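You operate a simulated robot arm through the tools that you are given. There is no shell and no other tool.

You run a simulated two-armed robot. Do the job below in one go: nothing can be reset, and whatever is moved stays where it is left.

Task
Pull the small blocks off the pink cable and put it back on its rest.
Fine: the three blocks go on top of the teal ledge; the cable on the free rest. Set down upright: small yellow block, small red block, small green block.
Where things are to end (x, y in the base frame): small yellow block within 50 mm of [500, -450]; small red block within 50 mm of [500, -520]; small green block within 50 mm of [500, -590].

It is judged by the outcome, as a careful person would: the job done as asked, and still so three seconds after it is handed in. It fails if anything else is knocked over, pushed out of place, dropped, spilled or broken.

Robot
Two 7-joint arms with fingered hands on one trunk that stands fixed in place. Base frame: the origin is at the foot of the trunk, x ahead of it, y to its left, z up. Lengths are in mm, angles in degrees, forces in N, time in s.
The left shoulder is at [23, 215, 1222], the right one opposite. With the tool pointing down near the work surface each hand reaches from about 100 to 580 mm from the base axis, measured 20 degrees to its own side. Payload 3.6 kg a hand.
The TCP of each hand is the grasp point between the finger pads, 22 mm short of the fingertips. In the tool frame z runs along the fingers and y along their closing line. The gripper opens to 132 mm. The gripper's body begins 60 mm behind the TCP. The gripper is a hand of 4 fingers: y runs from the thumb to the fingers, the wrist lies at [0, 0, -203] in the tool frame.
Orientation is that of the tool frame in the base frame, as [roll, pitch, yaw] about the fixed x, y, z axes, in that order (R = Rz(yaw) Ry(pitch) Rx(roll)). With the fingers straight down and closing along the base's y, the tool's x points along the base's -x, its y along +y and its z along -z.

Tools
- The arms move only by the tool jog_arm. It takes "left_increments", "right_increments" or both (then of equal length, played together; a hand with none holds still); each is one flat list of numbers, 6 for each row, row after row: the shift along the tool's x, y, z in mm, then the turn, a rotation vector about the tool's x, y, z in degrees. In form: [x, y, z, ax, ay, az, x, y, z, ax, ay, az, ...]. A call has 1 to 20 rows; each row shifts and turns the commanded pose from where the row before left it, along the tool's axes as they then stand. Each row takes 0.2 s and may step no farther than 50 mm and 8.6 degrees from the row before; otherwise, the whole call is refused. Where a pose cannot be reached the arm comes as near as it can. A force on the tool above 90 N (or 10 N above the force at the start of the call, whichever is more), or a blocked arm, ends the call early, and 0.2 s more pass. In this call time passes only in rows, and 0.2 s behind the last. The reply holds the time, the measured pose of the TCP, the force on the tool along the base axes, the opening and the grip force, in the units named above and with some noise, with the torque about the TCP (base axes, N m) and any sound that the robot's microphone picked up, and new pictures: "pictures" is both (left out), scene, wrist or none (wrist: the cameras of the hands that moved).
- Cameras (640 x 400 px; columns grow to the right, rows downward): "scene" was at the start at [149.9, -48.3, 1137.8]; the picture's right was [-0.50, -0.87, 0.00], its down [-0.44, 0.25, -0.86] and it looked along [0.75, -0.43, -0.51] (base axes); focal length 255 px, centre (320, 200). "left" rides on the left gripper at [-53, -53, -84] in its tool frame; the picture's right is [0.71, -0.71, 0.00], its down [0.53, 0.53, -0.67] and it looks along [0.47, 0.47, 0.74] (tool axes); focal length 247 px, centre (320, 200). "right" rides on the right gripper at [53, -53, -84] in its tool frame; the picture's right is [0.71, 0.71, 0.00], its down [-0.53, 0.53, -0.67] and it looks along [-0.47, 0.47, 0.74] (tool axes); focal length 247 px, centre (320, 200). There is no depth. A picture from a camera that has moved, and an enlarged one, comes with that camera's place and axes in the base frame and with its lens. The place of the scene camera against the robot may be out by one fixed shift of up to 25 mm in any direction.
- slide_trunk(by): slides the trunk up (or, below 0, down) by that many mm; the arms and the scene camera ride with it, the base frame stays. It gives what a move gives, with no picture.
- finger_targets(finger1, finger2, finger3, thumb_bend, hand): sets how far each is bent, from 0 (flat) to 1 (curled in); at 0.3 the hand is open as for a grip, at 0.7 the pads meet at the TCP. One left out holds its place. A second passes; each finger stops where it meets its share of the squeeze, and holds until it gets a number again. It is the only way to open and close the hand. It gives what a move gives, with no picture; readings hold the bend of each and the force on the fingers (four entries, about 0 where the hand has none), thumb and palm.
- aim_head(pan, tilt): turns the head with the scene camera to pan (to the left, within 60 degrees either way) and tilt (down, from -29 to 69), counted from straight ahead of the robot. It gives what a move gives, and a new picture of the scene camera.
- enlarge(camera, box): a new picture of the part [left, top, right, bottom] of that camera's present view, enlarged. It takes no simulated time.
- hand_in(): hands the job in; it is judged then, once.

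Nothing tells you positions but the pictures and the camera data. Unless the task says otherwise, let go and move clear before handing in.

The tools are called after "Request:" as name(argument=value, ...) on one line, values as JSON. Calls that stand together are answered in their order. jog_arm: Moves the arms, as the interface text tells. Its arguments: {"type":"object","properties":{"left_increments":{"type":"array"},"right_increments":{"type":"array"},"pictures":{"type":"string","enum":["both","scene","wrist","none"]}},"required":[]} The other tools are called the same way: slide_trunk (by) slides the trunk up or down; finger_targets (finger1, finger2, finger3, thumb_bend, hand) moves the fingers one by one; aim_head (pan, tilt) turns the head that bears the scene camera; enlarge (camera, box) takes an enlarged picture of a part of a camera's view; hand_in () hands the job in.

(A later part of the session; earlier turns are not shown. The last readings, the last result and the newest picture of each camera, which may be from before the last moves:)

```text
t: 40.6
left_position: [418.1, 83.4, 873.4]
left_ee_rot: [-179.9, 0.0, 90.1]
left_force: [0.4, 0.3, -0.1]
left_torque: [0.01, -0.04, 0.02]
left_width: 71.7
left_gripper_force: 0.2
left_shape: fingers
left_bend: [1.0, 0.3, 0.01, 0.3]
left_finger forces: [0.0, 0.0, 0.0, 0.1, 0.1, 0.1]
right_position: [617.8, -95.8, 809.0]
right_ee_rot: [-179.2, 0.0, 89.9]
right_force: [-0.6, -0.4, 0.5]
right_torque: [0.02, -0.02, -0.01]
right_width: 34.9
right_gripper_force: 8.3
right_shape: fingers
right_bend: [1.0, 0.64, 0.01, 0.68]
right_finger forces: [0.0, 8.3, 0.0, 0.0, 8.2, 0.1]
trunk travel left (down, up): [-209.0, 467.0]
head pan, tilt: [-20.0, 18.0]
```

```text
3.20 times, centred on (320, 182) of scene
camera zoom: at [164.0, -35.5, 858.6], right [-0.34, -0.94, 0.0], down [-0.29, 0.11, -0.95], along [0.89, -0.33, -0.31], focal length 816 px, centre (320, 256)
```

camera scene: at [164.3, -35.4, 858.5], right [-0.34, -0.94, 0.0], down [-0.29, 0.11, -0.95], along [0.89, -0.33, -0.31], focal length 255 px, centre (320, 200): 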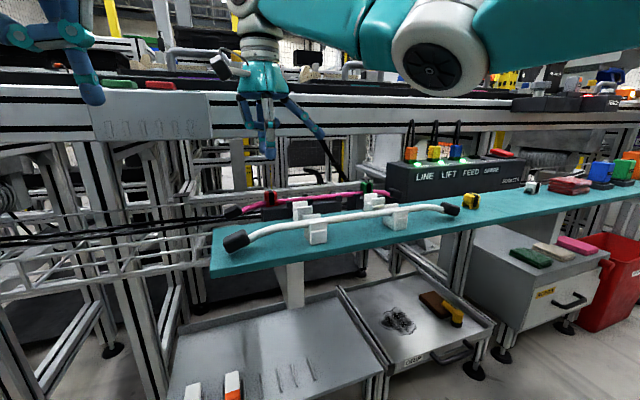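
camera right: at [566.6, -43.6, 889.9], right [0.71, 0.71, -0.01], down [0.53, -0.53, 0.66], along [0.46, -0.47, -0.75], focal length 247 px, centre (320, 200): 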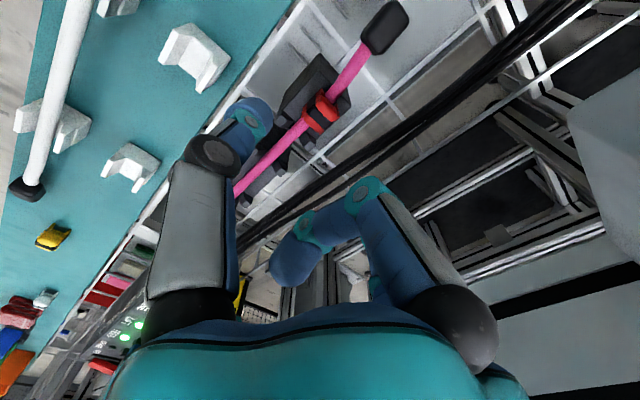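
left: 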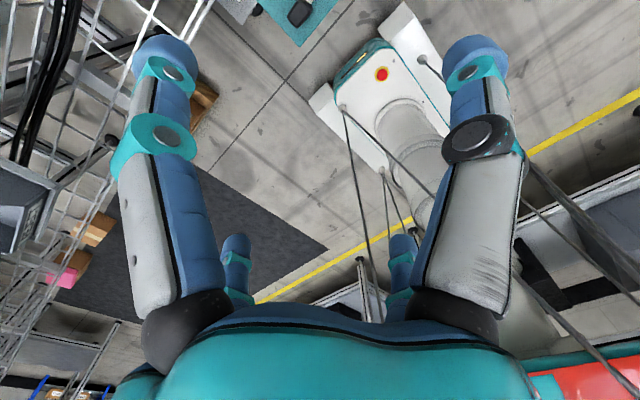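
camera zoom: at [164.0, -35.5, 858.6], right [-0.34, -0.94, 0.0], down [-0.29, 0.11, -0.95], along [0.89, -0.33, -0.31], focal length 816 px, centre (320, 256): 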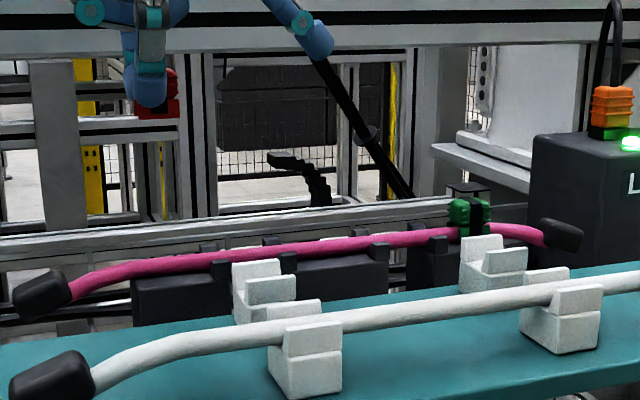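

Red came away cleanly and the cable is undisturbed. I'll carry it forward, then right to above [500,-520].

Request:
jog_arm(right_increments=[0, -39.3, 0, 0, 0, 0, 0, -39.3, 0, 0, 0, 0, 0, -39.3, 0, 0, 0, 0, -42.3, 0, 0, 0, 0, 0, -42.3, 0, 0, 0, 0, 0, -42.3, 0, 0, 0, 0, 0, -42.3, 0, 0, 0, 0, 0, -42.3, 0, 0, 0, 0, 0, -42.3, 0, 0, 0, 0, 0, -42.3, 0, 0, 0, 0, 0, -42.3, 0, 0, 0, 0, 0, -42.3, 0, 0, 0, 0, 0, -42.3, 0, 0, 0, 0, 0], pictures="both")

```text
t: 43.4
left_position: [418.8, 83.0, 872.7]
left_ee_rot: [180.0, 0.0, 90.0]
left_force: [0.4, 0.1, 0.4]
left_torque: [0.01, 0.03, 0.0]
left_width: 71.4
left_gripper_force: 0.1
left_shape: fingers
left_bend: [1.0, 0.3, 0.01, 0.3]
left_finger forces: [0.0, 0.1, 0.0, 0.1, 0.0, 0.1]
right_position: [496.0, -521.0, 809.3]
right_ee_rot: [-179.1, 0.0, 89.9]
right_force: [0.2, 0.7, 0.1]
right_torque: [0.02, -0.02, 0.01]
right_width: 35.1
right_gripper_force: 7.7
right_shape: fingers
right_bend: [1.0, 0.64, 0.01, 0.68]
right_finger forces: [0.0, 7.7, 0.0, 0.1, 7.8, 0.0]
trunk travel left (down, up): [-209.0, 467.0]
head pan, tilt: [-20.0, 18.0]
camera scene: at [164.1, -35.5, 858.5], right [-0.34, -0.94, 0.0], down [-0.29, 0.11, -0.95], along [0.89, -0.33, -0.31], focal length 255 px, centre (320, 200)
camera right: at [443.1, -466.6, 893.7], right [0.71, 0.71, -0.01], down [0.53, -0.53, 0.66], along [0.46, -0.47, -0.75], focal length 247 px, centre (320, 200)
```

scene: 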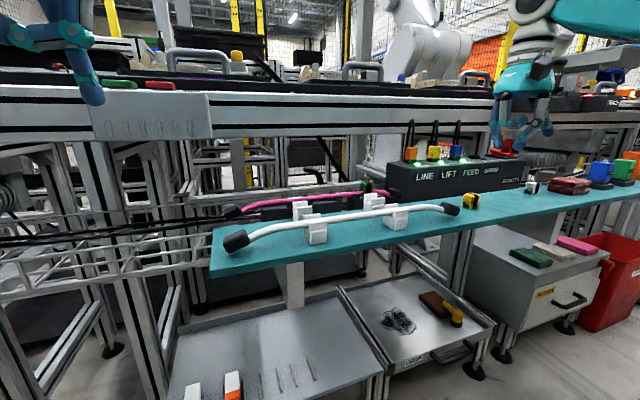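
right: 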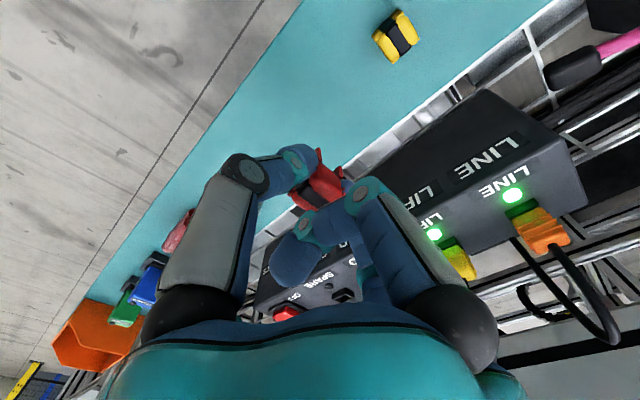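

Yellow stands at the side and red is over its spot, with the white block clear. I'll lower it.

Request:
jog_arm(right_increments=[0, 3, 42, 0, 0, 0, 0, 0, 42, 0, 0, 0], pictures="none")

Request:
enlarge(camera="scene", box=[440, 130, 568, 210])

```text
t: 44.0
left_position: [419.4, 82.5, 872.5]
left_ee_rot: [-179.9, 0.0, 90.0]
left_force: [0.5, 1.4, 0.1]
left_torque: [0.01, -0.01, -0.01]
left_width: 71.5
left_gripper_force: 0.0
left_shape: fingers
left_bend: [1.0, 0.3, 0.01, 0.3]
left_finger forces: [0.1, 0.0, 0.1, 0.0, 0.1, 0.0]
right_position: [498.4, -521.4, 725.5]
right_ee_rot: [-179.2, 0.0, 90.0]
right_force: [-0.3, 0.7, 0.3]
right_torque: [-0.02, 0.0, 0.02]
right_width: 34.7
right_gripper_force: 7.9
right_shape: fingers
right_bend: [1.0, 0.64, 0.01, 0.68]
right_finger forces: [0.0, 7.7, 0.0, 0.1, 7.8, 0.0]
trunk travel left (down, up): [-209.0, 467.0]
head pan, tilt: [-20.0, 18.0]
```

```text
5.00 times, centred on (504, 170) of scene
camera zoom: at [164.3, -35.5, 858.4], right [-0.34, -0.94, 0.0], down [-0.29, 0.11, -0.95], along [0.89, -0.33, -0.31], focal length 1275 px, centre (-600, 350)
```

zoom: 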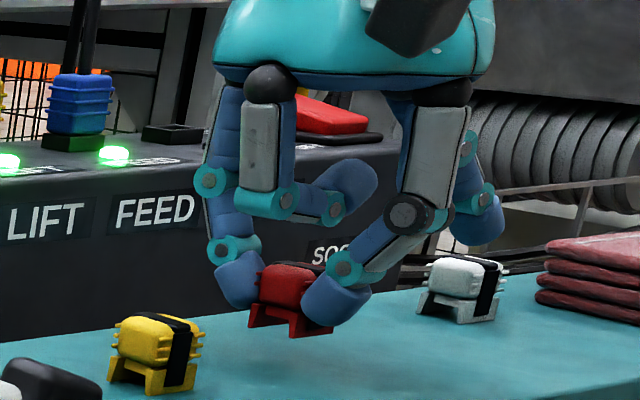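

Red is about 14 mm above the ledge between yellow and the white block. I'll lower to contact.

Request:
jog_arm(right_increments=[0, 0, 7, 0, 0, 0, 0, 0, 4, 0, 0, 0, 0, 0, 2, 0, 0, 0], pictures="none")

Request:
enlarge(camera="scene", box=[440, 150, 536, 210])

```text
t: 44.8
left_position: [418.2, 82.3, 873.8]
left_ee_rot: [-179.9, 0.0, 90.0]
left_force: [0.4, -0.8, 0.8]
left_torque: [-0.02, 0.01, -0.01]
left_width: 71.7
left_gripper_force: 0.0
left_shape: fingers
left_bend: [1.0, 0.3, 0.01, 0.3]
left_finger forces: [0.0, 0.1, 0.0, 0.1, 0.0, 0.0]
right_position: [499.0, -521.9, 711.8]
right_ee_rot: [-179.3, 0.1, 90.0]
right_force: [0.4, 0.4, 1.2]
right_torque: [0.01, 0.0, 0.03]
right_width: 34.9
right_gripper_force: 8.6
right_shape: fingers
right_bend: [1.0, 0.64, 0.01, 0.68]
right_finger forces: [0.0, 7.9, 0.1, 0.0, 8.5, 0.0]
trunk travel left (down, up): [-209.0, 467.0]
head pan, tilt: [-20.0, 18.0]
```

```text
6.67 times, centred on (488, 180) of scene
camera zoom: at [164.0, -35.4, 858.6], right [-0.34, -0.94, 0.0], down [-0.29, 0.11, -0.95], along [0.89, -0.33, -0.31], focal length 1700 px, centre (-800, 333)
```

zoom: 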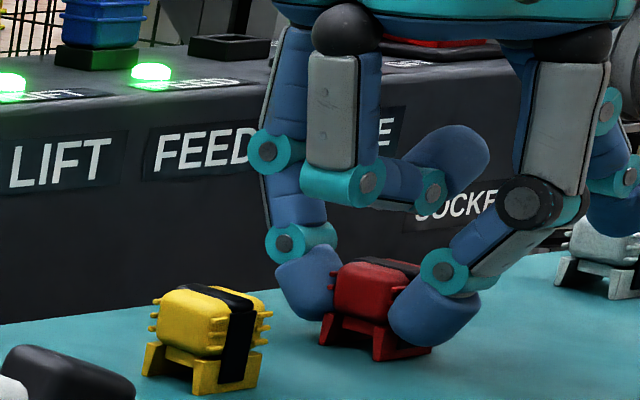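

Request:
jog_arm(right_increments=[0, 0, 0.8, 0, 0, 0], pictures="none")

```text
t: 45.2
left_position: [417.8, 84.7, 873.2]
left_ee_rot: [180.0, -0.1, 90.1]
left_force: [0.6, -0.1, 0.1]
left_torque: [-0.02, 0.01, 0.0]
left_width: 71.5
left_gripper_force: 0.2
left_shape: fingers
left_bend: [1.0, 0.3, 0.01, 0.3]
left_finger forces: [0.0, 0.1, 0.0, 0.1, 0.0, 0.0]
right_position: [499.2, -520.7, 711.1]
right_ee_rot: [-179.3, -0.1, 90.0]
right_force: [-2.7, 0.8, 4.1]
right_torque: [-0.03, 0.04, 0.0]
right_width: 34.9
right_gripper_force: 9.6
right_shape: fingers
right_bend: [1.0, 0.64, 0.01, 0.68]
right_finger forces: [0.0, 8.0, 0.0, 0.0, 10.0, 0.1]
trunk travel left (down, up): [-209.0, 467.0]
head pan, tilt: [-20.0, 18.0]
```

Red rests on the ledge with about 4 N of contact. I'll open evenly and lift away.

Request:
finger_targets(hand="right", finger2=0.5, thumb_bend=0.5)

Request:
jog_arm(right_increments=[0, 0, -32, 0, 0, 0, 0, 0, -32, 0, 0, 0, 0, 0, -32, 0, 0, 0], pictures="none")

Request:
enlarge(camera="scene", box=[440, 150, 568, 230])

```text
t: 46.2
left_position: [418.5, 83.3, 873.2]
left_ee_rot: [-179.9, 0.0, 90.0]
left_force: [-0.2, 0.2, -0.3]
left_torque: [0.01, -0.01, 0.0]
left_width: 71.8
left_gripper_force: 0.1
left_shape: fingers
left_bend: [1.0, 0.3, 0.01, 0.3]
left_finger forces: [0.0, 0.0, 0.0, 0.0, 0.0, 0.1]
right_position: [500.3, -520.1, 711.5]
right_ee_rot: [-179.1, 0.0, 89.9]
right_force: [-0.6, 0.3, 0.6]
right_torque: [0.0, 0.03, -0.01]
right_width: 51.6
right_gripper_force: 0.1
right_shape: fingers
right_bend: [1.0, 0.5, 0.01, 0.5]
right_finger forces: [0.1, 0.1, 0.0, 0.0, 0.0, 0.0]
trunk travel left (down, up): [-209.0, 467.0]
head pan, tilt: [-20.0, 18.0]
```

```text
t: 47.0
left_position: [418.3, 82.5, 873.4]
left_ee_rot: [-180.0, 0.0, 90.0]
left_force: [0.5, -0.3, -0.4]
left_torque: [-0.02, 0.0, 0.02]
left_width: 71.5
left_gripper_force: 0.1
left_shape: fingers
left_bend: [1.0, 0.3, 0.01, 0.3]
left_finger forces: [0.0, 0.0, 0.0, 0.0, 0.0, 0.0]
right_position: [500.8, -521.7, 807.8]
right_ee_rot: [-179.3, 0.0, 90.0]
right_force: [-1.0, -0.1, -0.3]
right_torque: [-0.01, -0.01, 0.01]
right_width: 51.3
right_gripper_force: 0.0
right_shape: fingers
right_bend: [1.0, 0.5, 0.01, 0.5]
right_finger forces: [0.0, 0.0, 0.1, 0.1, 0.0, 0.1]
trunk travel left (down, up): [-209.0, 467.0]
head pan, tilt: [-20.0, 18.0]
```

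```text
5.00 times, centred on (504, 190) of scene
camera zoom: at [164.0, -35.4, 858.6], right [-0.34, -0.94, 0.0], down [-0.29, 0.11, -0.95], along [0.89, -0.33, -0.31], focal length 1275 px, centre (-600, 250)
```

zoom: 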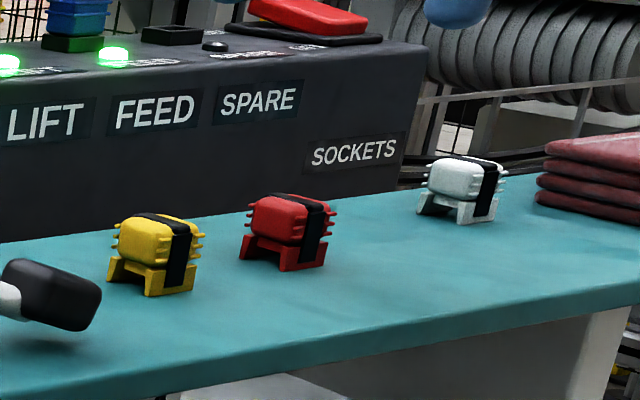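

Yellow and red both stand upright at about [498,-450] and [500,-521], and the white block at about [523,-658] was not disturbed. For green I'll flatten the +y finger and curl the -y one so it keeps clear of the box, then move over.

Request:
finger_targets(hand="right", finger1=0)

Request:
finger_targets(hand="right", finger3=1)

Request:
jog_arm(right_increments=[45, 0, 0, 0, 0, 0, 45, 0, 0, 0, 0, 0, 45, 0, 0, 0, 0, 0, 45, 0, 0, 0, 0, 0, 45, 0, 0, 0, 0, 0, 0, 39, 0, 0, 0, 0, 0, 39, 0, 0, 0, 0, 0, 39, 0, 0, 0, 0], pictures="both")

Request:
enlarge(camera="right", box=[220, 60, 420, 185])

```text
t: 48.0
left_position: [418.1, 82.0, 873.5]
left_ee_rot: [-179.9, 0.0, 90.0]
left_force: [-0.9, 0.2, 0.2]
left_torque: [0.01, 0.0, 0.0]
left_width: 71.5
left_gripper_force: 0.0
left_shape: fingers
left_bend: [1.0, 0.3, 0.01, 0.3]
left_finger forces: [0.1, 0.0, 0.0, 0.0, 0.0, 0.0]
right_position: [501.0, -522.9, 807.0]
right_ee_rot: [-179.4, 0.0, 89.9]
right_force: [0.1, -0.1, -0.3]
right_torque: [-0.02, 0.01, 0.0]
right_width: 93.0
right_gripper_force: 0.1
right_shape: fingers
right_bend: [0.01, 0.5, 0.01, 0.5]
right_finger forces: [0.0, 0.0, 0.0, 0.0, 0.1, 0.0]
trunk travel left (down, up): [-209.0, 467.0]
head pan, tilt: [-20.0, 18.0]
```

```text
t: 49.0
left_position: [418.6, 82.7, 873.4]
left_ee_rot: [180.0, 0.0, 89.9]
left_force: [0.1, -0.2, -0.3]
left_torque: [0.0, 0.02, 0.02]
left_width: 71.5
left_gripper_force: 0.0
left_shape: fingers
left_bend: [1.0, 0.3, 0.01, 0.3]
left_finger forces: [0.0, 0.0, 0.0, 0.0, 0.0, 0.0]
right_position: [501.3, -522.5, 805.8]
right_ee_rot: [-179.3, 0.0, 89.9]
right_force: [0.4, 0.5, -0.5]
right_torque: [-0.01, 0.01, -0.02]
right_width: 93.1
right_gripper_force: 0.1
right_shape: fingers
right_bend: [0.01, 0.5, 1.0, 0.5]
right_finger forces: [0.0, 0.0, 0.0, 0.0, 0.0, 0.0]
trunk travel left (down, up): [-209.0, 467.0]
head pan, tilt: [-20.0, 18.0]
```

```text
t: 50.8
left_position: [418.9, 82.8, 872.7]
left_ee_rot: [-179.9, 0.0, 90.0]
left_force: [0.4, -0.8, -0.1]
left_torque: [0.01, 0.02, 0.01]
left_width: 71.5
left_gripper_force: 0.0
left_shape: fingers
left_bend: [1.0, 0.3, 0.01, 0.3]
left_finger forces: [0.1, 0.1, 0.1, 0.0, 0.1, 0.0]
right_position: [618.4, -298.9, 803.6]
right_ee_rot: [-179.2, 0.1, 89.9]
right_force: [0.4, -0.3, 0.6]
right_torque: [0.0, 0.02, 0.01]
right_width: 93.3
right_gripper_force: 0.1
right_shape: fingers
right_bend: [0.01, 0.5, 1.0, 0.5]
right_finger forces: [0.1, 0.0, 0.0, 0.0, 0.0, 0.0]
trunk travel left (down, up): [-209.0, 467.0]
head pan, tilt: [-20.0, 18.0]
camera scene: at [164.3, -35.3, 858.4], right [-0.34, -0.94, 0.0], down [-0.29, 0.11, -0.95], along [0.89, -0.33, -0.31], focal length 255 px, centre (320, 200)
camera right: at [566.2, -244.4, 887.5], right [0.71, 0.71, -0.01], down [0.53, -0.53, 0.66], along [0.46, -0.47, -0.75], focal length 247 px, centre (320, 200)
```

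scene: 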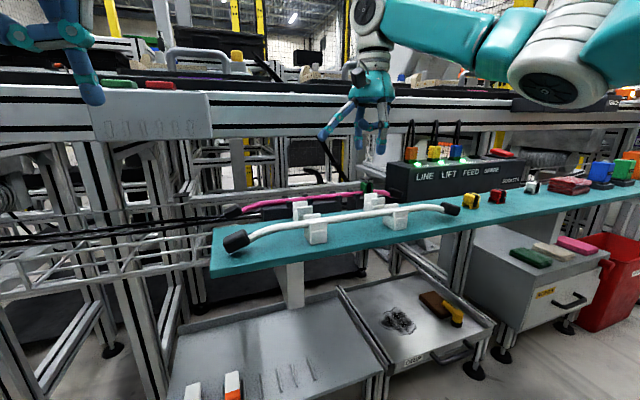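
right: 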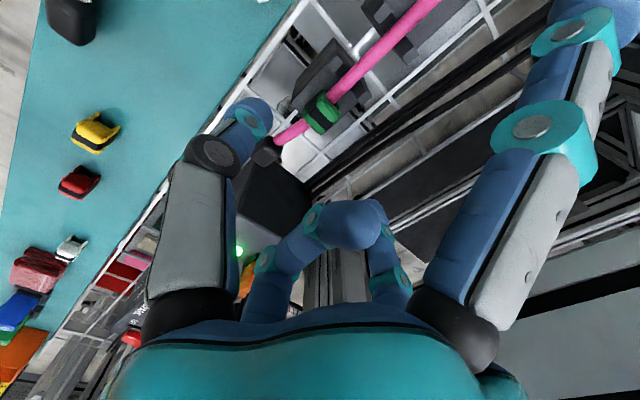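

```text
3.20 times, centred on (320, 122) of right
camera zoom: at [566.2, -244.4, 887.5], right [0.71, 0.71, -0.01], down [0.53, -0.53, 0.66], along [0.46, -0.47, -0.75], focal length 790 px, centre (320, 448)
```

zoom: 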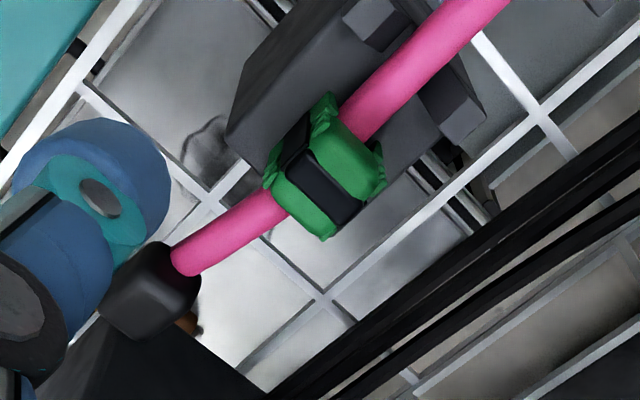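

Green is at about [618,-296]. I'll lower over it in two stages as before.

Request:
jog_arm(right_increments=[1.5, 0, 33, 0, 0, 0, 0, 0, 33, 0, 0, 0], pictures="none")

Request:
enlarge(camera="right", box=[220, 80, 420, 205])

Request:
enlarge(camera="scene", box=[300, 120, 428, 200])

```text
t: 51.4
left_position: [419.7, 82.6, 872.2]
left_ee_rot: [-180.0, -0.1, 90.0]
left_force: [0.8, 0.3, 0.2]
left_torque: [-0.06, 0.0, -0.03]
left_width: 71.5
left_gripper_force: 0.1
left_shape: fingers
left_bend: [1.0, 0.3, 0.01, 0.3]
left_finger forces: [0.1, 0.0, 0.0, 0.0, 0.0, 0.0]
right_position: [619.4, -295.4, 737.6]
right_ee_rot: [-179.4, 0.0, 89.9]
right_force: [-0.1, -0.8, -0.1]
right_torque: [-0.01, 0.0, -0.01]
right_width: 93.0
right_gripper_force: 0.1
right_shape: fingers
right_bend: [0.01, 0.5, 1.0, 0.5]
right_finger forces: [0.0, 0.1, 0.0, 0.1, 0.0, 0.0]
trunk travel left (down, up): [-209.0, 467.0]
head pan, tilt: [-20.0, 18.0]
```

```text
3.20 times, centred on (320, 142) of right
camera zoom: at [566.6, -241.8, 822.0], right [0.71, 0.71, -0.01], down [0.53, -0.53, 0.66], along [0.46, -0.47, -0.75], focal length 790 px, centre (320, 384)
```

zoom: 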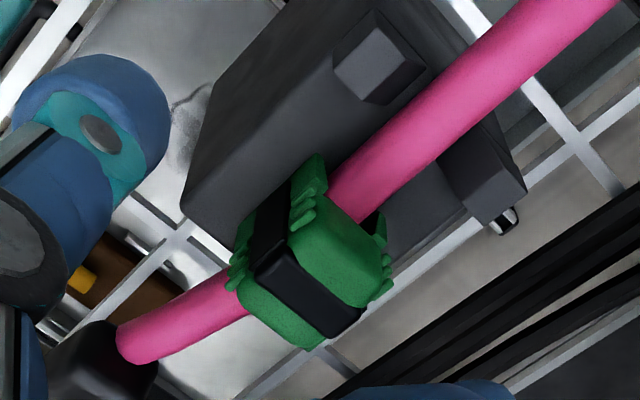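

```text
5.00 times, centred on (364, 160) of scene
camera zoom: at [164.5, -35.4, 858.4], right [-0.34, -0.94, 0.0], down [-0.29, 0.11, -0.95], along [0.89, -0.33, -0.31], focal length 1275 px, centre (100, 400)
```

zoom: 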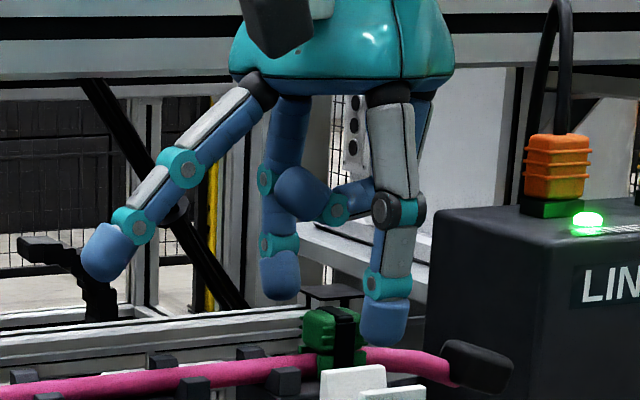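

Request:
jog_arm(right_increments=[0, 0, 9, 0, 0, 0, 0, -0.5, 9, 0, 0, 0], pictures="none")

Request:
finger_targets(hand="right", finger2=0.62, thumb_bend=0.64)

Request:
finger_targets(hand="right", finger2=0.7, thumb_bend=0.7)

Request:
finger_targets(hand="right", finger2=0.8, thumb_bend=0.74)

Request:
enlarge(camera="right", box=[220, 100, 420, 225])

Request:
enlarge(camera="scene", box=[324, 160, 404, 210])

```text
t: 52.0
left_position: [418.4, 83.5, 872.4]
left_ee_rot: [180.0, 0.0, 90.0]
left_force: [0.1, -0.2, 0.5]
left_torque: [0.0, 0.01, 0.05]
left_width: 71.7
left_gripper_force: 0.0
left_shape: fingers
left_bend: [1.0, 0.3, 0.01, 0.3]
left_finger forces: [0.0, 0.0, 0.0, 0.0, 0.0, 0.1]
right_position: [618.7, -294.1, 721.0]
right_ee_rot: [-179.4, 0.0, 89.9]
right_force: [0.4, -0.8, 0.1]
right_torque: [0.0, -0.03, 0.0]
right_width: 93.4
right_gripper_force: 0.1
right_shape: fingers
right_bend: [0.01, 0.5, 1.0, 0.5]
right_finger forces: [0.0, 0.0, 0.0, 0.0, 0.0, 0.0]
trunk travel left (down, up): [-209.0, 467.0]
head pan, tilt: [-20.0, 18.0]
```

```text
t: 53.0
left_position: [418.3, 83.5, 872.6]
left_ee_rot: [-180.0, 0.1, 89.9]
left_force: [0.8, 0.0, -0.1]
left_torque: [0.0, -0.01, 0.01]
left_width: 71.4
left_gripper_force: 0.1
left_shape: fingers
left_bend: [1.0, 0.3, 0.01, 0.3]
left_finger forces: [0.1, 0.1, 0.0, 0.0, 0.1, 0.0]
right_position: [618.3, -294.2, 721.4]
right_ee_rot: [-179.2, 0.0, 89.8]
right_force: [0.5, -0.6, 0.2]
right_torque: [0.0, -0.03, 0.03]
right_width: 86.5
right_gripper_force: 0.1
right_shape: fingers
right_bend: [0.01, 0.62, 1.0, 0.64]
right_finger forces: [0.0, 0.0, 0.0, 0.1, 0.1, 0.0]
trunk travel left (down, up): [-209.0, 467.0]
head pan, tilt: [-20.0, 18.0]
```

```text
t: 54.0
left_position: [419.8, 82.5, 872.8]
left_ee_rot: [179.9, -0.1, 90.0]
left_force: [0.4, 0.1, 0.4]
left_torque: [0.03, 0.01, 0.0]
left_width: 71.5
left_gripper_force: 0.2
left_shape: fingers
left_bend: [1.0, 0.3, 0.01, 0.3]
left_finger forces: [0.0, 0.0, 0.0, 0.0, 0.0, 0.1]
right_position: [618.5, -294.1, 722.2]
right_ee_rot: [-179.2, 0.0, 89.9]
right_force: [0.3, 0.5, -0.6]
right_torque: [0.03, -0.01, 0.0]
right_width: 85.8
right_gripper_force: 3.8
right_shape: fingers
right_bend: [0.01, 0.64, 1.0, 0.67]
right_finger forces: [0.0, 4.1, 0.0, 0.1, 4.0, 0.1]
trunk travel left (down, up): [-209.0, 467.0]
head pan, tilt: [-20.0, 18.0]
```

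```text
t: 55.0
left_position: [418.6, 82.5, 873.1]
left_ee_rot: [180.0, 0.0, 90.0]
left_force: [0.8, 0.4, -0.6]
left_torque: [-0.02, -0.02, 0.03]
left_width: 71.6
left_gripper_force: 0.1
left_shape: fingers
left_bend: [1.0, 0.3, 0.01, 0.3]
left_finger forces: [0.1, 0.0, 0.0, 0.0, 0.0, 0.0]
right_position: [618.8, -294.3, 721.9]
right_ee_rot: [-179.3, 0.0, 89.9]
right_force: [-1.8, -0.4, -1.8]
right_torque: [0.01, 0.04, -0.01]
right_width: 85.5
right_gripper_force: 8.0
right_shape: fingers
right_bend: [0.01, 0.64, 1.0, 0.67]
right_finger forces: [0.0, 6.9, 0.0, 0.1, 8.6, 0.0]
trunk travel left (down, up): [-209.0, 467.0]
head pan, tilt: [-20.0, 18.0]
```

```text
3.20 times, centred on (320, 162) of right
camera zoom: at [565.9, -239.6, 804.8], right [0.71, 0.71, -0.01], down [0.53, -0.53, 0.66], along [0.46, -0.47, -0.75], focal length 790 px, centre (320, 320)
```

zoom: 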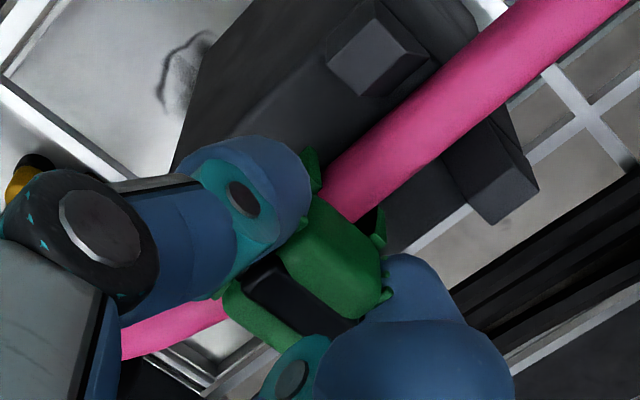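

```text
8.00 times, centred on (364, 185) of scene
camera zoom: at [164.3, -35.5, 858.4], right [-0.34, -0.94, 0.0], down [-0.29, 0.11, -0.95], along [0.89, -0.33, -0.31], focal length 2040 px, centre (-32, 320)
```

zoom: 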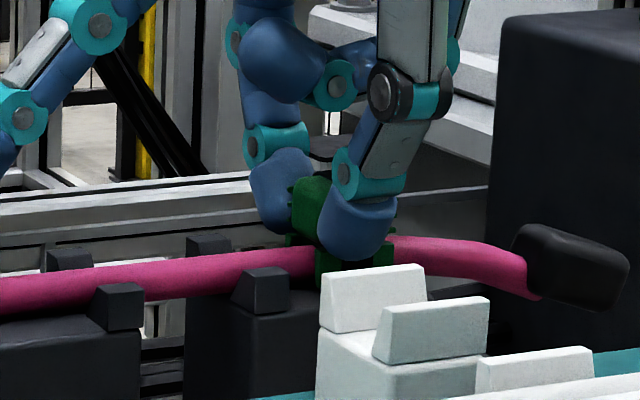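

Green is gripped evenly. I'll lift it off, check the cable, and bring it forward over the ledge.

Request:
jog_arm(right_increments=[0, 0, -6, 0, 0, 0, 0, 0, -10, 0, 0, 0, 0, 0, -35, 0, 0, 0, 0, 0, -34, 0, 0, 0, 0, -42, 0, 0, 0, 0, 0, -42, 0, 0, 0, 0, 0, -42, 0, 0, 0, 0], pictures="scene")

Request:
enlarge(camera="scene", box=[220, 140, 420, 265])

```text
t: 56.6
left_position: [418.4, 83.3, 873.4]
left_ee_rot: [180.0, 0.0, 90.0]
left_force: [0.2, -0.2, 1.1]
left_torque: [-0.01, 0.02, 0.01]
left_width: 71.6
left_gripper_force: 0.1
left_shape: fingers
left_bend: [1.0, 0.3, 0.01, 0.3]
left_finger forces: [0.0, 0.0, 0.0, 0.0, 0.0, 0.0]
right_position: [491.7, -295.2, 809.3]
right_ee_rot: [-179.2, 0.0, 89.9]
right_force: [-0.9, -0.8, -0.3]
right_torque: [-0.02, 0.03, -0.01]
right_width: 85.5
right_gripper_force: 8.6
right_shape: fingers
right_bend: [0.01, 0.64, 1.0, 0.68]
right_finger forces: [0.0, 8.2, 0.0, 0.0, 8.1, 0.0]
trunk travel left (down, up): [-209.0, 467.0]
head pan, tilt: [-20.0, 18.0]
camera scene: at [164.1, -35.4, 858.6], right [-0.34, -0.94, 0.0], down [-0.29, 0.11, -0.95], along [0.89, -0.33, -0.31], focal length 255 px, centre (320, 200)
```

scene: 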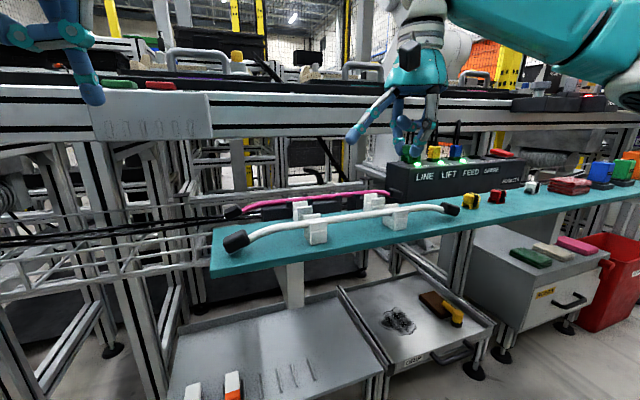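

```text
3.20 times, centred on (320, 202) of scene
camera zoom: at [164.1, -35.4, 858.6], right [-0.34, -0.94, 0.0], down [-0.29, 0.11, -0.95], along [0.89, -0.33, -0.31], focal length 816 px, centre (320, 192)
```

zoom: 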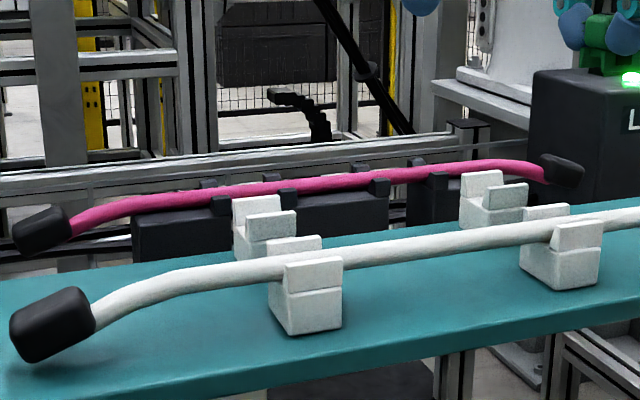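

All three blocks are off the cable, which is undisturbed. I'll carry green to above [492,-589].

Request:
jog_arm(right_increments=[-42, 0, 0, 0, 0, 0, -42, 0, 0, 0, 0, 0, -42, 0, 0, 0, 0, 0, -42, 0, 0, 0, 0, 0, -42, 0, 0, 0, 0, 0, -42, 0, 0, 0, 0, 0, -42, 0, 0, 0, 0, 0], pictures="both")

```text
t: 58.2
left_position: [417.4, 83.3, 873.9]
left_ee_rot: [180.0, 0.1, 90.0]
left_force: [0.6, 0.2, -0.2]
left_torque: [0.01, -0.02, 0.01]
left_width: 71.6
left_gripper_force: 0.1
left_shape: fingers
left_bend: [1.0, 0.3, 0.01, 0.3]
left_finger forces: [0.1, 0.1, 0.0, 0.1, 0.0, 0.1]
right_position: [491.8, -588.9, 805.8]
right_ee_rot: [-179.4, 0.0, 90.1]
right_force: [0.1, -0.1, 0.5]
right_torque: [0.0, 0.04, 0.0]
right_width: 85.8
right_gripper_force: 7.7
right_shape: fingers
right_bend: [0.01, 0.64, 1.0, 0.68]
right_finger forces: [0.0, 7.8, 0.0, 0.0, 7.9, 0.0]
trunk travel left (down, up): [-209.0, 467.0]
head pan, tilt: [-20.0, 18.0]
camera scene: at [164.2, -35.4, 858.5], right [-0.34, -0.94, 0.0], down [-0.29, 0.11, -0.95], along [0.89, -0.33, -0.31], focal length 255 px, centre (320, 200)
camera right: at [439.5, -533.1, 890.4], right [0.71, 0.71, -0.01], down [0.53, -0.53, 0.66], along [0.46, -0.47, -0.75], focal length 247 px, centre (320, 200)
```

scene: 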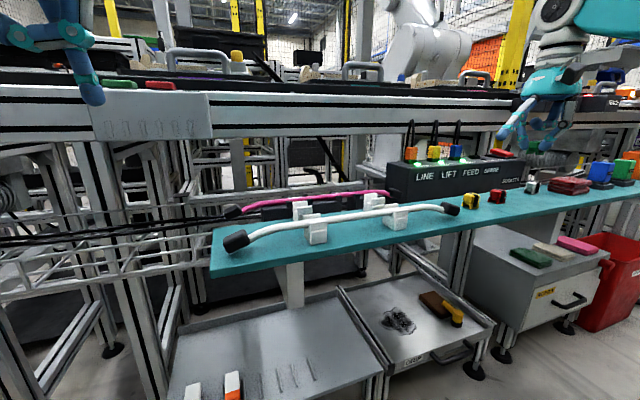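
right: 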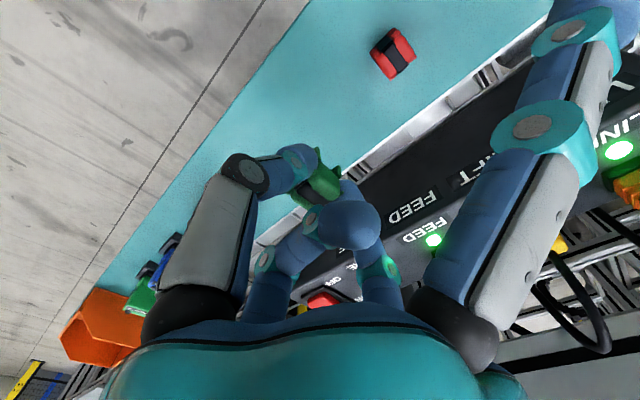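

Request:
jog_arm(right_increments=[0, 2, 38, 0, 0, 0, 0, 0, 36, 0, 0, 0], pictures="none")

Request:
enlarge(camera="scene", box=[450, 130, 578, 210])

Request:
enlarge(camera="right", box=[280, 0, 640, 225])

```text
t: 58.8
left_position: [418.4, 82.8, 873.2]
left_ee_rot: [-180.0, 0.0, 89.9]
left_force: [0.4, 0.4, -0.2]
left_torque: [0.02, -0.04, -0.03]
left_width: 71.4
left_gripper_force: 0.0
left_shape: fingers
left_bend: [1.0, 0.3, 0.01, 0.3]
left_finger forces: [0.1, 0.0, 0.0, 0.0, 0.0, 0.0]
right_position: [493.2, -587.0, 733.4]
right_ee_rot: [-179.3, -0.1, 89.9]
right_force: [0.2, 0.0, 0.1]
right_torque: [-0.03, 0.0, -0.01]
right_width: 85.3
right_gripper_force: 7.5
right_shape: fingers
right_bend: [0.01, 0.64, 1.0, 0.68]
right_finger forces: [0.1, 7.9, 0.0, 0.1, 7.9, 0.1]
trunk travel left (down, up): [-209.0, 467.0]
head pan, tilt: [-20.0, 18.0]
```

```text
5.00 times, centred on (514, 170) of scene
camera zoom: at [164.3, -35.5, 858.4], right [-0.34, -0.94, 0.0], down [-0.29, 0.11, -0.95], along [0.89, -0.33, -0.31], focal length 1275 px, centre (-650, 350)
```

zoom: 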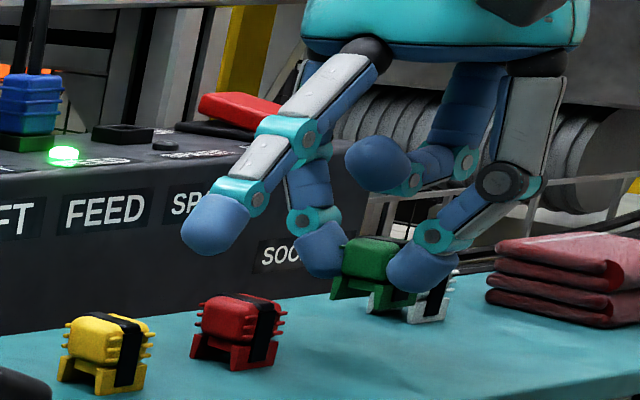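

```text
1.78 times, centred on (460, 112) of right
camera zoom: at [440.9, -532.2, 817.6], right [0.71, 0.71, -0.01], down [0.53, -0.53, 0.66], along [0.46, -0.47, -0.75], focal length 439 px, centre (71, 356)
```

zoom: 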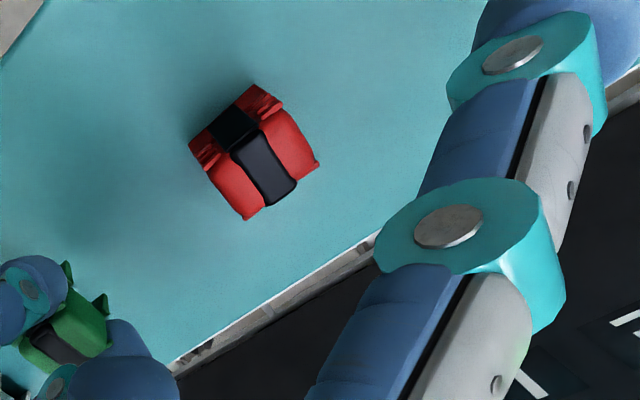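

Green sits over its spot, and the flat finger's tip will come down into the gap between yellow and red. I'll lower in small steps.

Request:
jog_arm(right_increments=[-2, 0, 8, 0, 0, 0, 0, 0, 5, 0, 0, 0], pictures="none")

Request:
enlarge(camera="scene", box=[450, 140, 578, 220])

```text
t: 59.4
left_position: [418.5, 83.5, 872.5]
left_ee_rot: [180.0, 0.0, 90.0]
left_force: [-0.4, -0.4, -0.1]
left_torque: [-0.03, 0.0, 0.01]
left_width: 71.7
left_gripper_force: 0.0
left_shape: fingers
left_bend: [1.0, 0.3, 0.01, 0.3]
left_finger forces: [0.1, 0.1, 0.1, 0.0, 0.0, 0.0]
right_position: [494.3, -589.4, 720.9]
right_ee_rot: [-179.4, 0.0, 89.9]
right_force: [0.7, 0.4, -0.1]
right_torque: [-0.02, 0.02, 0.0]
right_width: 85.4
right_gripper_force: 8.1
right_shape: fingers
right_bend: [0.01, 0.64, 1.0, 0.68]
right_finger forces: [0.0, 7.8, 0.1, 0.0, 7.9, 0.0]
trunk travel left (down, up): [-209.0, 467.0]
head pan, tilt: [-20.0, 18.0]
```

```text
5.00 times, centred on (514, 180) of scene
camera zoom: at [164.2, -35.5, 858.5], right [-0.34, -0.94, 0.0], down [-0.29, 0.11, -0.95], along [0.89, -0.33, -0.31], focal length 1275 px, centre (-650, 300)
```

zoom: 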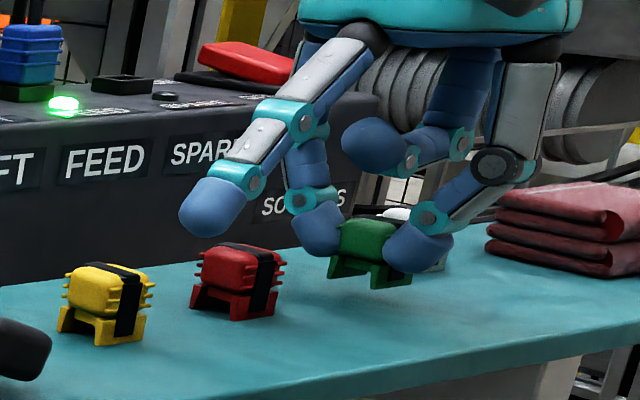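

Request:
jog_arm(right_increments=[0, 0, 4, 0, 0, 0, 0, 0, 2, 0, 0, 0], pictures="none")

Request:
enlarge(camera="scene", box=[450, 140, 578, 220])

```text
t: 60.0
left_position: [418.1, 82.3, 874.2]
left_ee_rot: [180.0, 0.0, 90.0]
left_force: [0.1, -1.0, -0.9]
left_torque: [0.01, 0.02, 0.0]
left_width: 71.5
left_gripper_force: 0.2
left_shape: fingers
left_bend: [1.0, 0.3, 0.01, 0.3]
left_finger forces: [0.0, 0.0, 0.0, 0.1, 0.0, 0.0]
right_position: [492.2, -588.3, 714.5]
right_ee_rot: [-179.3, -0.1, 89.9]
right_force: [-0.2, 1.0, 0.3]
right_torque: [0.01, 0.0, 0.01]
right_width: 85.6
right_gripper_force: 7.7
right_shape: fingers
right_bend: [0.01, 0.64, 1.0, 0.68]
right_finger forces: [0.0, 7.9, 0.0, 0.1, 7.9, 0.1]
trunk travel left (down, up): [-209.0, 467.0]
head pan, tilt: [-20.0, 18.0]
```

```text
5.00 times, centred on (514, 180) of scene
camera zoom: at [164.1, -35.4, 858.5], right [-0.34, -0.94, 0.0], down [-0.29, 0.11, -0.95], along [0.89, -0.33, -0.31], focal length 1275 px, centre (-650, 300)
```

zoom: 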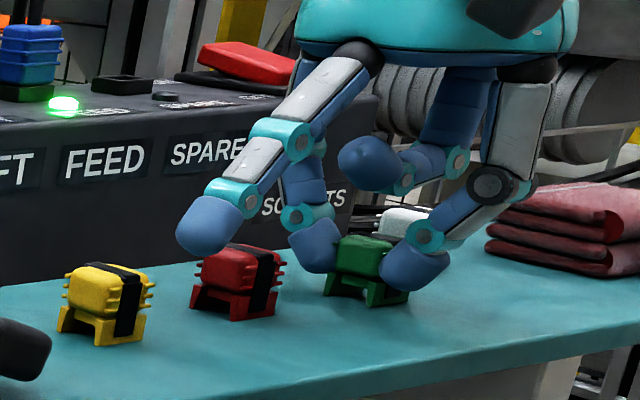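

Request:
jog_arm(right_increments=[0, 0, 1, 0, 0, 0], pictures="none")

```text
t: 60.4
left_position: [419.0, 81.6, 873.7]
left_ee_rot: [-179.9, 0.0, 90.0]
left_force: [-0.3, -0.1, -0.6]
left_torque: [0.0, -0.01, -0.01]
left_width: 71.6
left_gripper_force: 0.0
left_shape: fingers
left_bend: [1.0, 0.3, 0.01, 0.3]
left_finger forces: [0.0, 0.0, 0.1, 0.0, 0.1, 0.1]
right_position: [492.4, -587.9, 715.0]
right_ee_rot: [-179.3, 0.0, 89.9]
right_force: [0.1, -0.1, 1.6]
right_torque: [-0.01, -0.01, -0.01]
right_width: 85.4
right_gripper_force: 8.4
right_shape: fingers
right_bend: [0.01, 0.64, 1.0, 0.68]
right_finger forces: [0.1, 8.2, 0.0, 0.1, 8.3, 0.0]
trunk travel left (down, up): [-209.0, 467.0]
head pan, tilt: [-20.0, 18.0]
```

Contact has begun at 1.6 N. I'll press half a millimetre more, then release and lift.

Request:
jog_arm(right_increments=[0, 0, 0.6, 0, 0, 0], pictures="none")

Request:
finger_targets(hand="right", finger2=0.5, thumb_bend=0.5)

Request:
jog_arm(right_increments=[0, 0, -32, 0, 0, 0, 0, 0, -32, 0, 0, 0, 0, 0, -32, 0, 0, 0], pictures="none")

Request:
enlarge(camera="scene", box=[440, 150, 568, 230])

```text
t: 60.8
left_position: [418.2, 82.6, 873.3]
left_ee_rot: [180.0, 0.0, 90.0]
left_force: [0.2, 0.4, 0.0]
left_torque: [-0.01, 0.01, -0.02]
left_width: 71.5
left_gripper_force: 0.0
left_shape: fingers
left_bend: [1.0, 0.3, 0.01, 0.3]
left_finger forces: [0.1, 0.0, 0.0, 0.0, 0.0, 0.0]
right_position: [492.8, -588.9, 712.9]
right_ee_rot: [-179.3, 0.0, 89.9]
right_force: [-1.2, 0.3, 2.6]
right_torque: [0.0, -0.02, -0.01]
right_width: 85.5
right_gripper_force: 8.6
right_shape: fingers
right_bend: [0.01, 0.64, 1.0, 0.68]
right_finger forces: [0.1, 8.5, 0.0, 0.0, 9.6, 0.1]
trunk travel left (down, up): [-209.0, 467.0]
head pan, tilt: [-20.0, 18.0]
```

```text
t: 61.8
left_position: [418.8, 82.3, 873.1]
left_ee_rot: [-180.0, 0.0, 90.0]
left_force: [0.2, 0.0, 0.3]
left_torque: [-0.01, 0.0, 0.0]
left_width: 71.8
left_gripper_force: 0.1
left_shape: fingers
left_bend: [1.0, 0.3, 0.01, 0.3]
left_finger forces: [0.0, 0.1, 0.1, 0.1, 0.1, 0.1]
right_position: [492.8, -588.4, 712.7]
right_ee_rot: [-179.2, -0.1, 89.8]
right_force: [-0.5, 0.3, -0.8]
right_torque: [-0.02, 0.01, 0.01]
right_width: 93.2
right_gripper_force: 0.0
right_shape: fingers
right_bend: [0.01, 0.5, 1.0, 0.5]
right_finger forces: [0.1, 0.0, 0.0, 0.0, 0.0, 0.0]
trunk travel left (down, up): [-209.0, 467.0]
head pan, tilt: [-20.0, 18.0]
```

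```text
t: 62.6
left_position: [418.9, 82.9, 874.4]
left_ee_rot: [-180.0, 0.0, 90.0]
left_force: [-0.1, -0.7, -0.9]
left_torque: [0.0, 0.03, -0.02]
left_width: 71.8
left_gripper_force: 0.1
left_shape: fingers
left_bend: [1.0, 0.3, 0.01, 0.3]
left_finger forces: [0.0, 0.0, 0.0, 0.0, 0.0, 0.1]
right_position: [492.6, -589.8, 810.8]
right_ee_rot: [-179.2, 0.0, 89.9]
right_force: [-0.8, -0.2, -0.3]
right_torque: [0.02, -0.02, 0.02]
right_width: 93.1
right_gripper_force: 0.0
right_shape: fingers
right_bend: [0.01, 0.5, 1.0, 0.5]
right_finger forces: [0.1, 0.1, 0.1, 0.0, 0.1, 0.1]
trunk travel left (down, up): [-209.0, 467.0]
head pan, tilt: [-20.0, 18.0]
```

```text
5.00 times, centred on (504, 190) of scene
camera zoom: at [164.0, -35.4, 858.6], right [-0.34, -0.94, 0.0], down [-0.29, 0.11, -0.95], along [0.89, -0.33, -0.31], focal length 1275 px, centre (-600, 250)
```

zoom: 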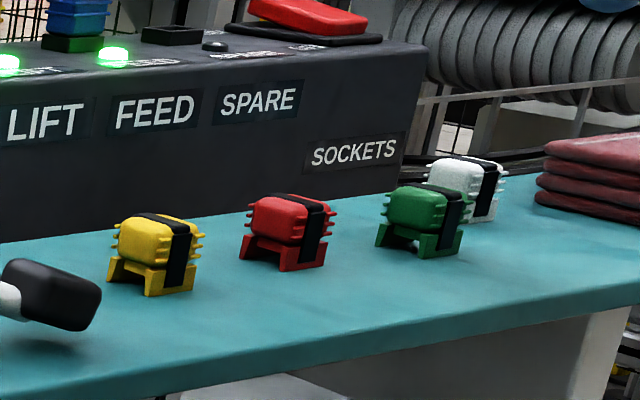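

All three blocks stand upright at their spots, so next is the cable. I'll return the right hand to the cable's middle and measure the free rests on the way.

Request:
jog_arm(right_increments=[43.7, 0, 0, 0, 0, 0, 43.7, 0, 0, 0, 0, 0, 43.7, 0, 0, 0, 0, 0, 43.7, 0, 0, 0, 0, 0, 43.7, 0, 0, 0, 0, 0, 43.7, 0, 0, 0, 0, 0, 43.7, 0, 0, 0, 0, 0, 43.7, 0, 0, 0, 0, 0, 43.7, 0, 0, 0, 0, 0, 0, 20, -20, 0, 0, 0], pictures="wrist")

Request:
enlarge(camera="right", box=[180, 30, 420, 180])

Request:
enlarge(camera="scene", box=[276, 180, 356, 230])

Request:
enlarge(camera="scene", box=[346, 180, 426, 230])

```text
t: 64.8
left_position: [418.3, 83.2, 872.9]
left_ee_rot: [180.0, 0.1, 90.0]
left_force: [-0.1, 0.3, 0.0]
left_torque: [0.02, -0.02, 0.01]
left_width: 71.6
left_gripper_force: 0.0
left_shape: fingers
left_bend: [1.0, 0.3, 0.01, 0.3]
left_finger forces: [0.0, 0.0, 0.0, 0.0, 0.0, 0.1]
right_position: [518.2, -193.1, 830.9]
right_ee_rot: [-179.4, 0.1, 89.9]
right_force: [0.4, 1.3, 0.4]
right_torque: [0.01, 0.01, 0.02]
right_width: 93.0
right_gripper_force: 0.0
right_shape: fingers
right_bend: [0.01, 0.5, 1.0, 0.5]
right_finger forces: [0.0, 0.0, 0.1, 0.0, 0.1, 0.0]
trunk travel left (down, up): [-209.0, 467.0]
head pan, tilt: [-20.0, 18.0]
camera right: at [464.1, -139.1, 914.1], right [0.71, 0.71, -0.01], down [0.53, -0.53, 0.66], along [0.46, -0.47, -0.75], focal length 247 px, centre (320, 200)
```

right: 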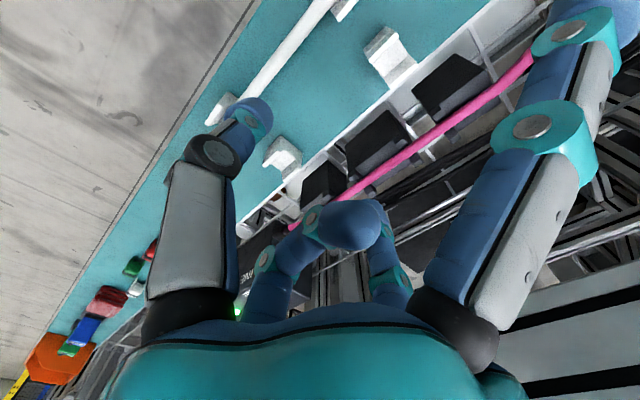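

```text
2.67 times, centred on (300, 105) of right
camera zoom: at [464.1, -139.1, 914.1], right [0.71, 0.71, -0.01], down [0.53, -0.53, 0.66], along [0.46, -0.47, -0.75], focal length 659 px, centre (373, 453)
```

zoom: 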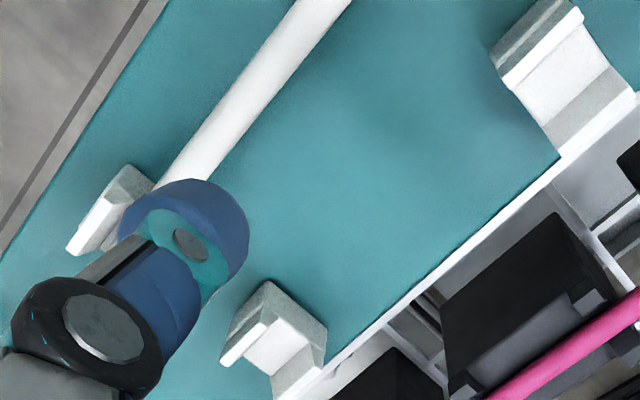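

```text
8.00 times, centred on (316, 205) of scene
camera zoom: at [164.2, -35.3, 858.5], right [-0.34, -0.94, 0.0], down [-0.29, 0.11, -0.95], along [0.89, -0.33, -0.31], focal length 2040 px, centre (352, 160)
```

zoom: 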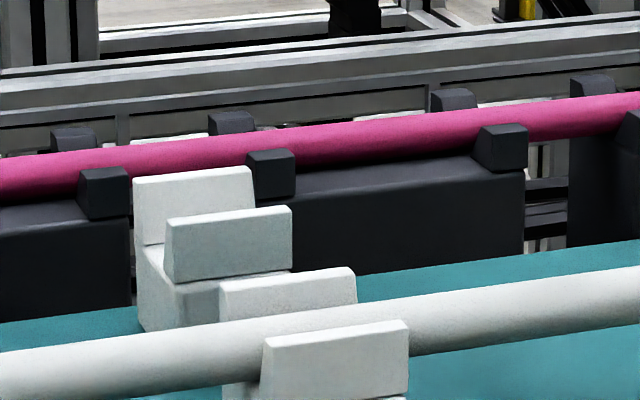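

```text
8.00 times, centred on (386, 205) of scene
camera zoom: at [164.2, -35.3, 858.5], right [-0.34, -0.94, 0.0], down [-0.29, 0.11, -0.95], along [0.89, -0.33, -0.31], focal length 2040 px, centre (-208, 160)
```

zoom: 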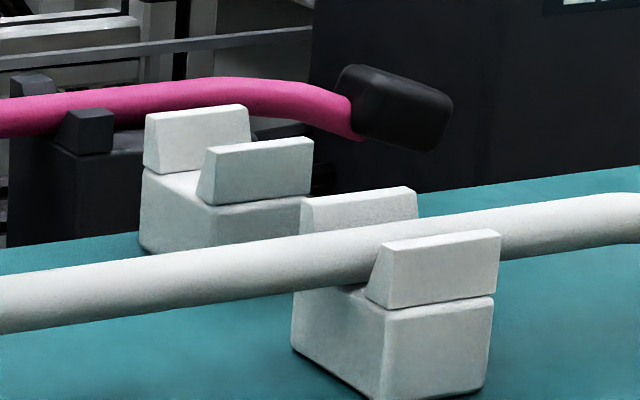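

The rests line up with the cable's current y: they sit at about -131 and -257, near x≈535, with the cable centred at -195. So the cable mainly needs moving in x. I'll turn the left hand so its camera looks along the rests as a second eye.

Request:
jog_arm(left_increments=[0, 0, 0, 0, 0, 8.18, 0, 0, 0, 0, 0, 8.18, 0, 0, 0, 0, 0, 8.18, 0, 0, 0, 0, 0, 8.18, 0, 0, 0, 0, 0, 8.18, 0, 0, 0, 0, 0, 8.18, 0, 0, 0, 0, 0, 8.18, 0, 0, 0, 0, 0, 8.18, 0, 0, 0, 0, 0, 8.18, 0, 0, 0, 0, 0, 8.18, 0, 0, 0, 0, 0, 8.18, 20, 20, 20, 0, 0, 0, 20, 20, 20, 0, 0, 0], pictures="wrist")

```text
t: 67.6
left_position: [383.1, 76.2, 866.0]
left_ee_rot: [-180.0, 0.0, 0.3]
left_force: [-0.9, 0.1, 0.2]
left_torque: [0.02, -0.02, -0.01]
left_width: 71.7
left_gripper_force: 0.1
left_shape: fingers
left_bend: [1.0, 0.3, 0.01, 0.3]
left_finger forces: [0.0, 0.0, 0.0, 0.0, 0.0, 0.1]
left hand out of reach, approached as far as the arm can: row 11, 12, 13
right_position: [517.2, -193.4, 830.4]
right_ee_rot: [-179.2, 0.1, 89.9]
right_force: [0.4, 0.1, 1.0]
right_torque: [-0.04, 0.0, -0.03]
right_width: 93.0
right_gripper_force: 0.0
right_shape: fingers
right_bend: [0.01, 0.5, 1.0, 0.5]
right_finger forces: [0.0, 0.1, 0.1, 0.1, 0.1, 0.1]
trunk travel left (down, up): [-209.0, 467.0]
head pan, tilt: [-20.0, 18.0]
camera left: at [330.5, 129.9, 951.4], right [0.7, 0.71, 0.0], down [0.53, -0.52, 0.67], along [0.47, -0.47, -0.74], focal length 247 px, centre (320, 200)
```

left: 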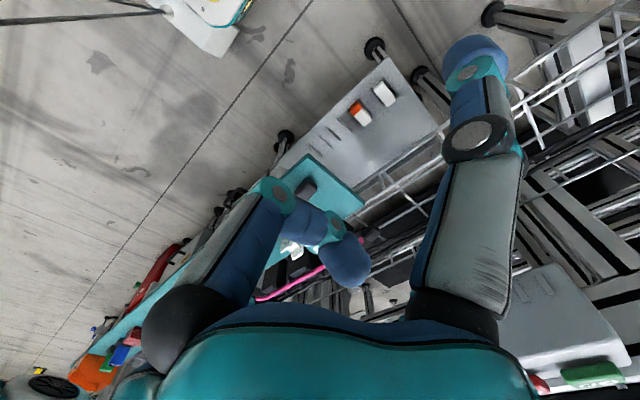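

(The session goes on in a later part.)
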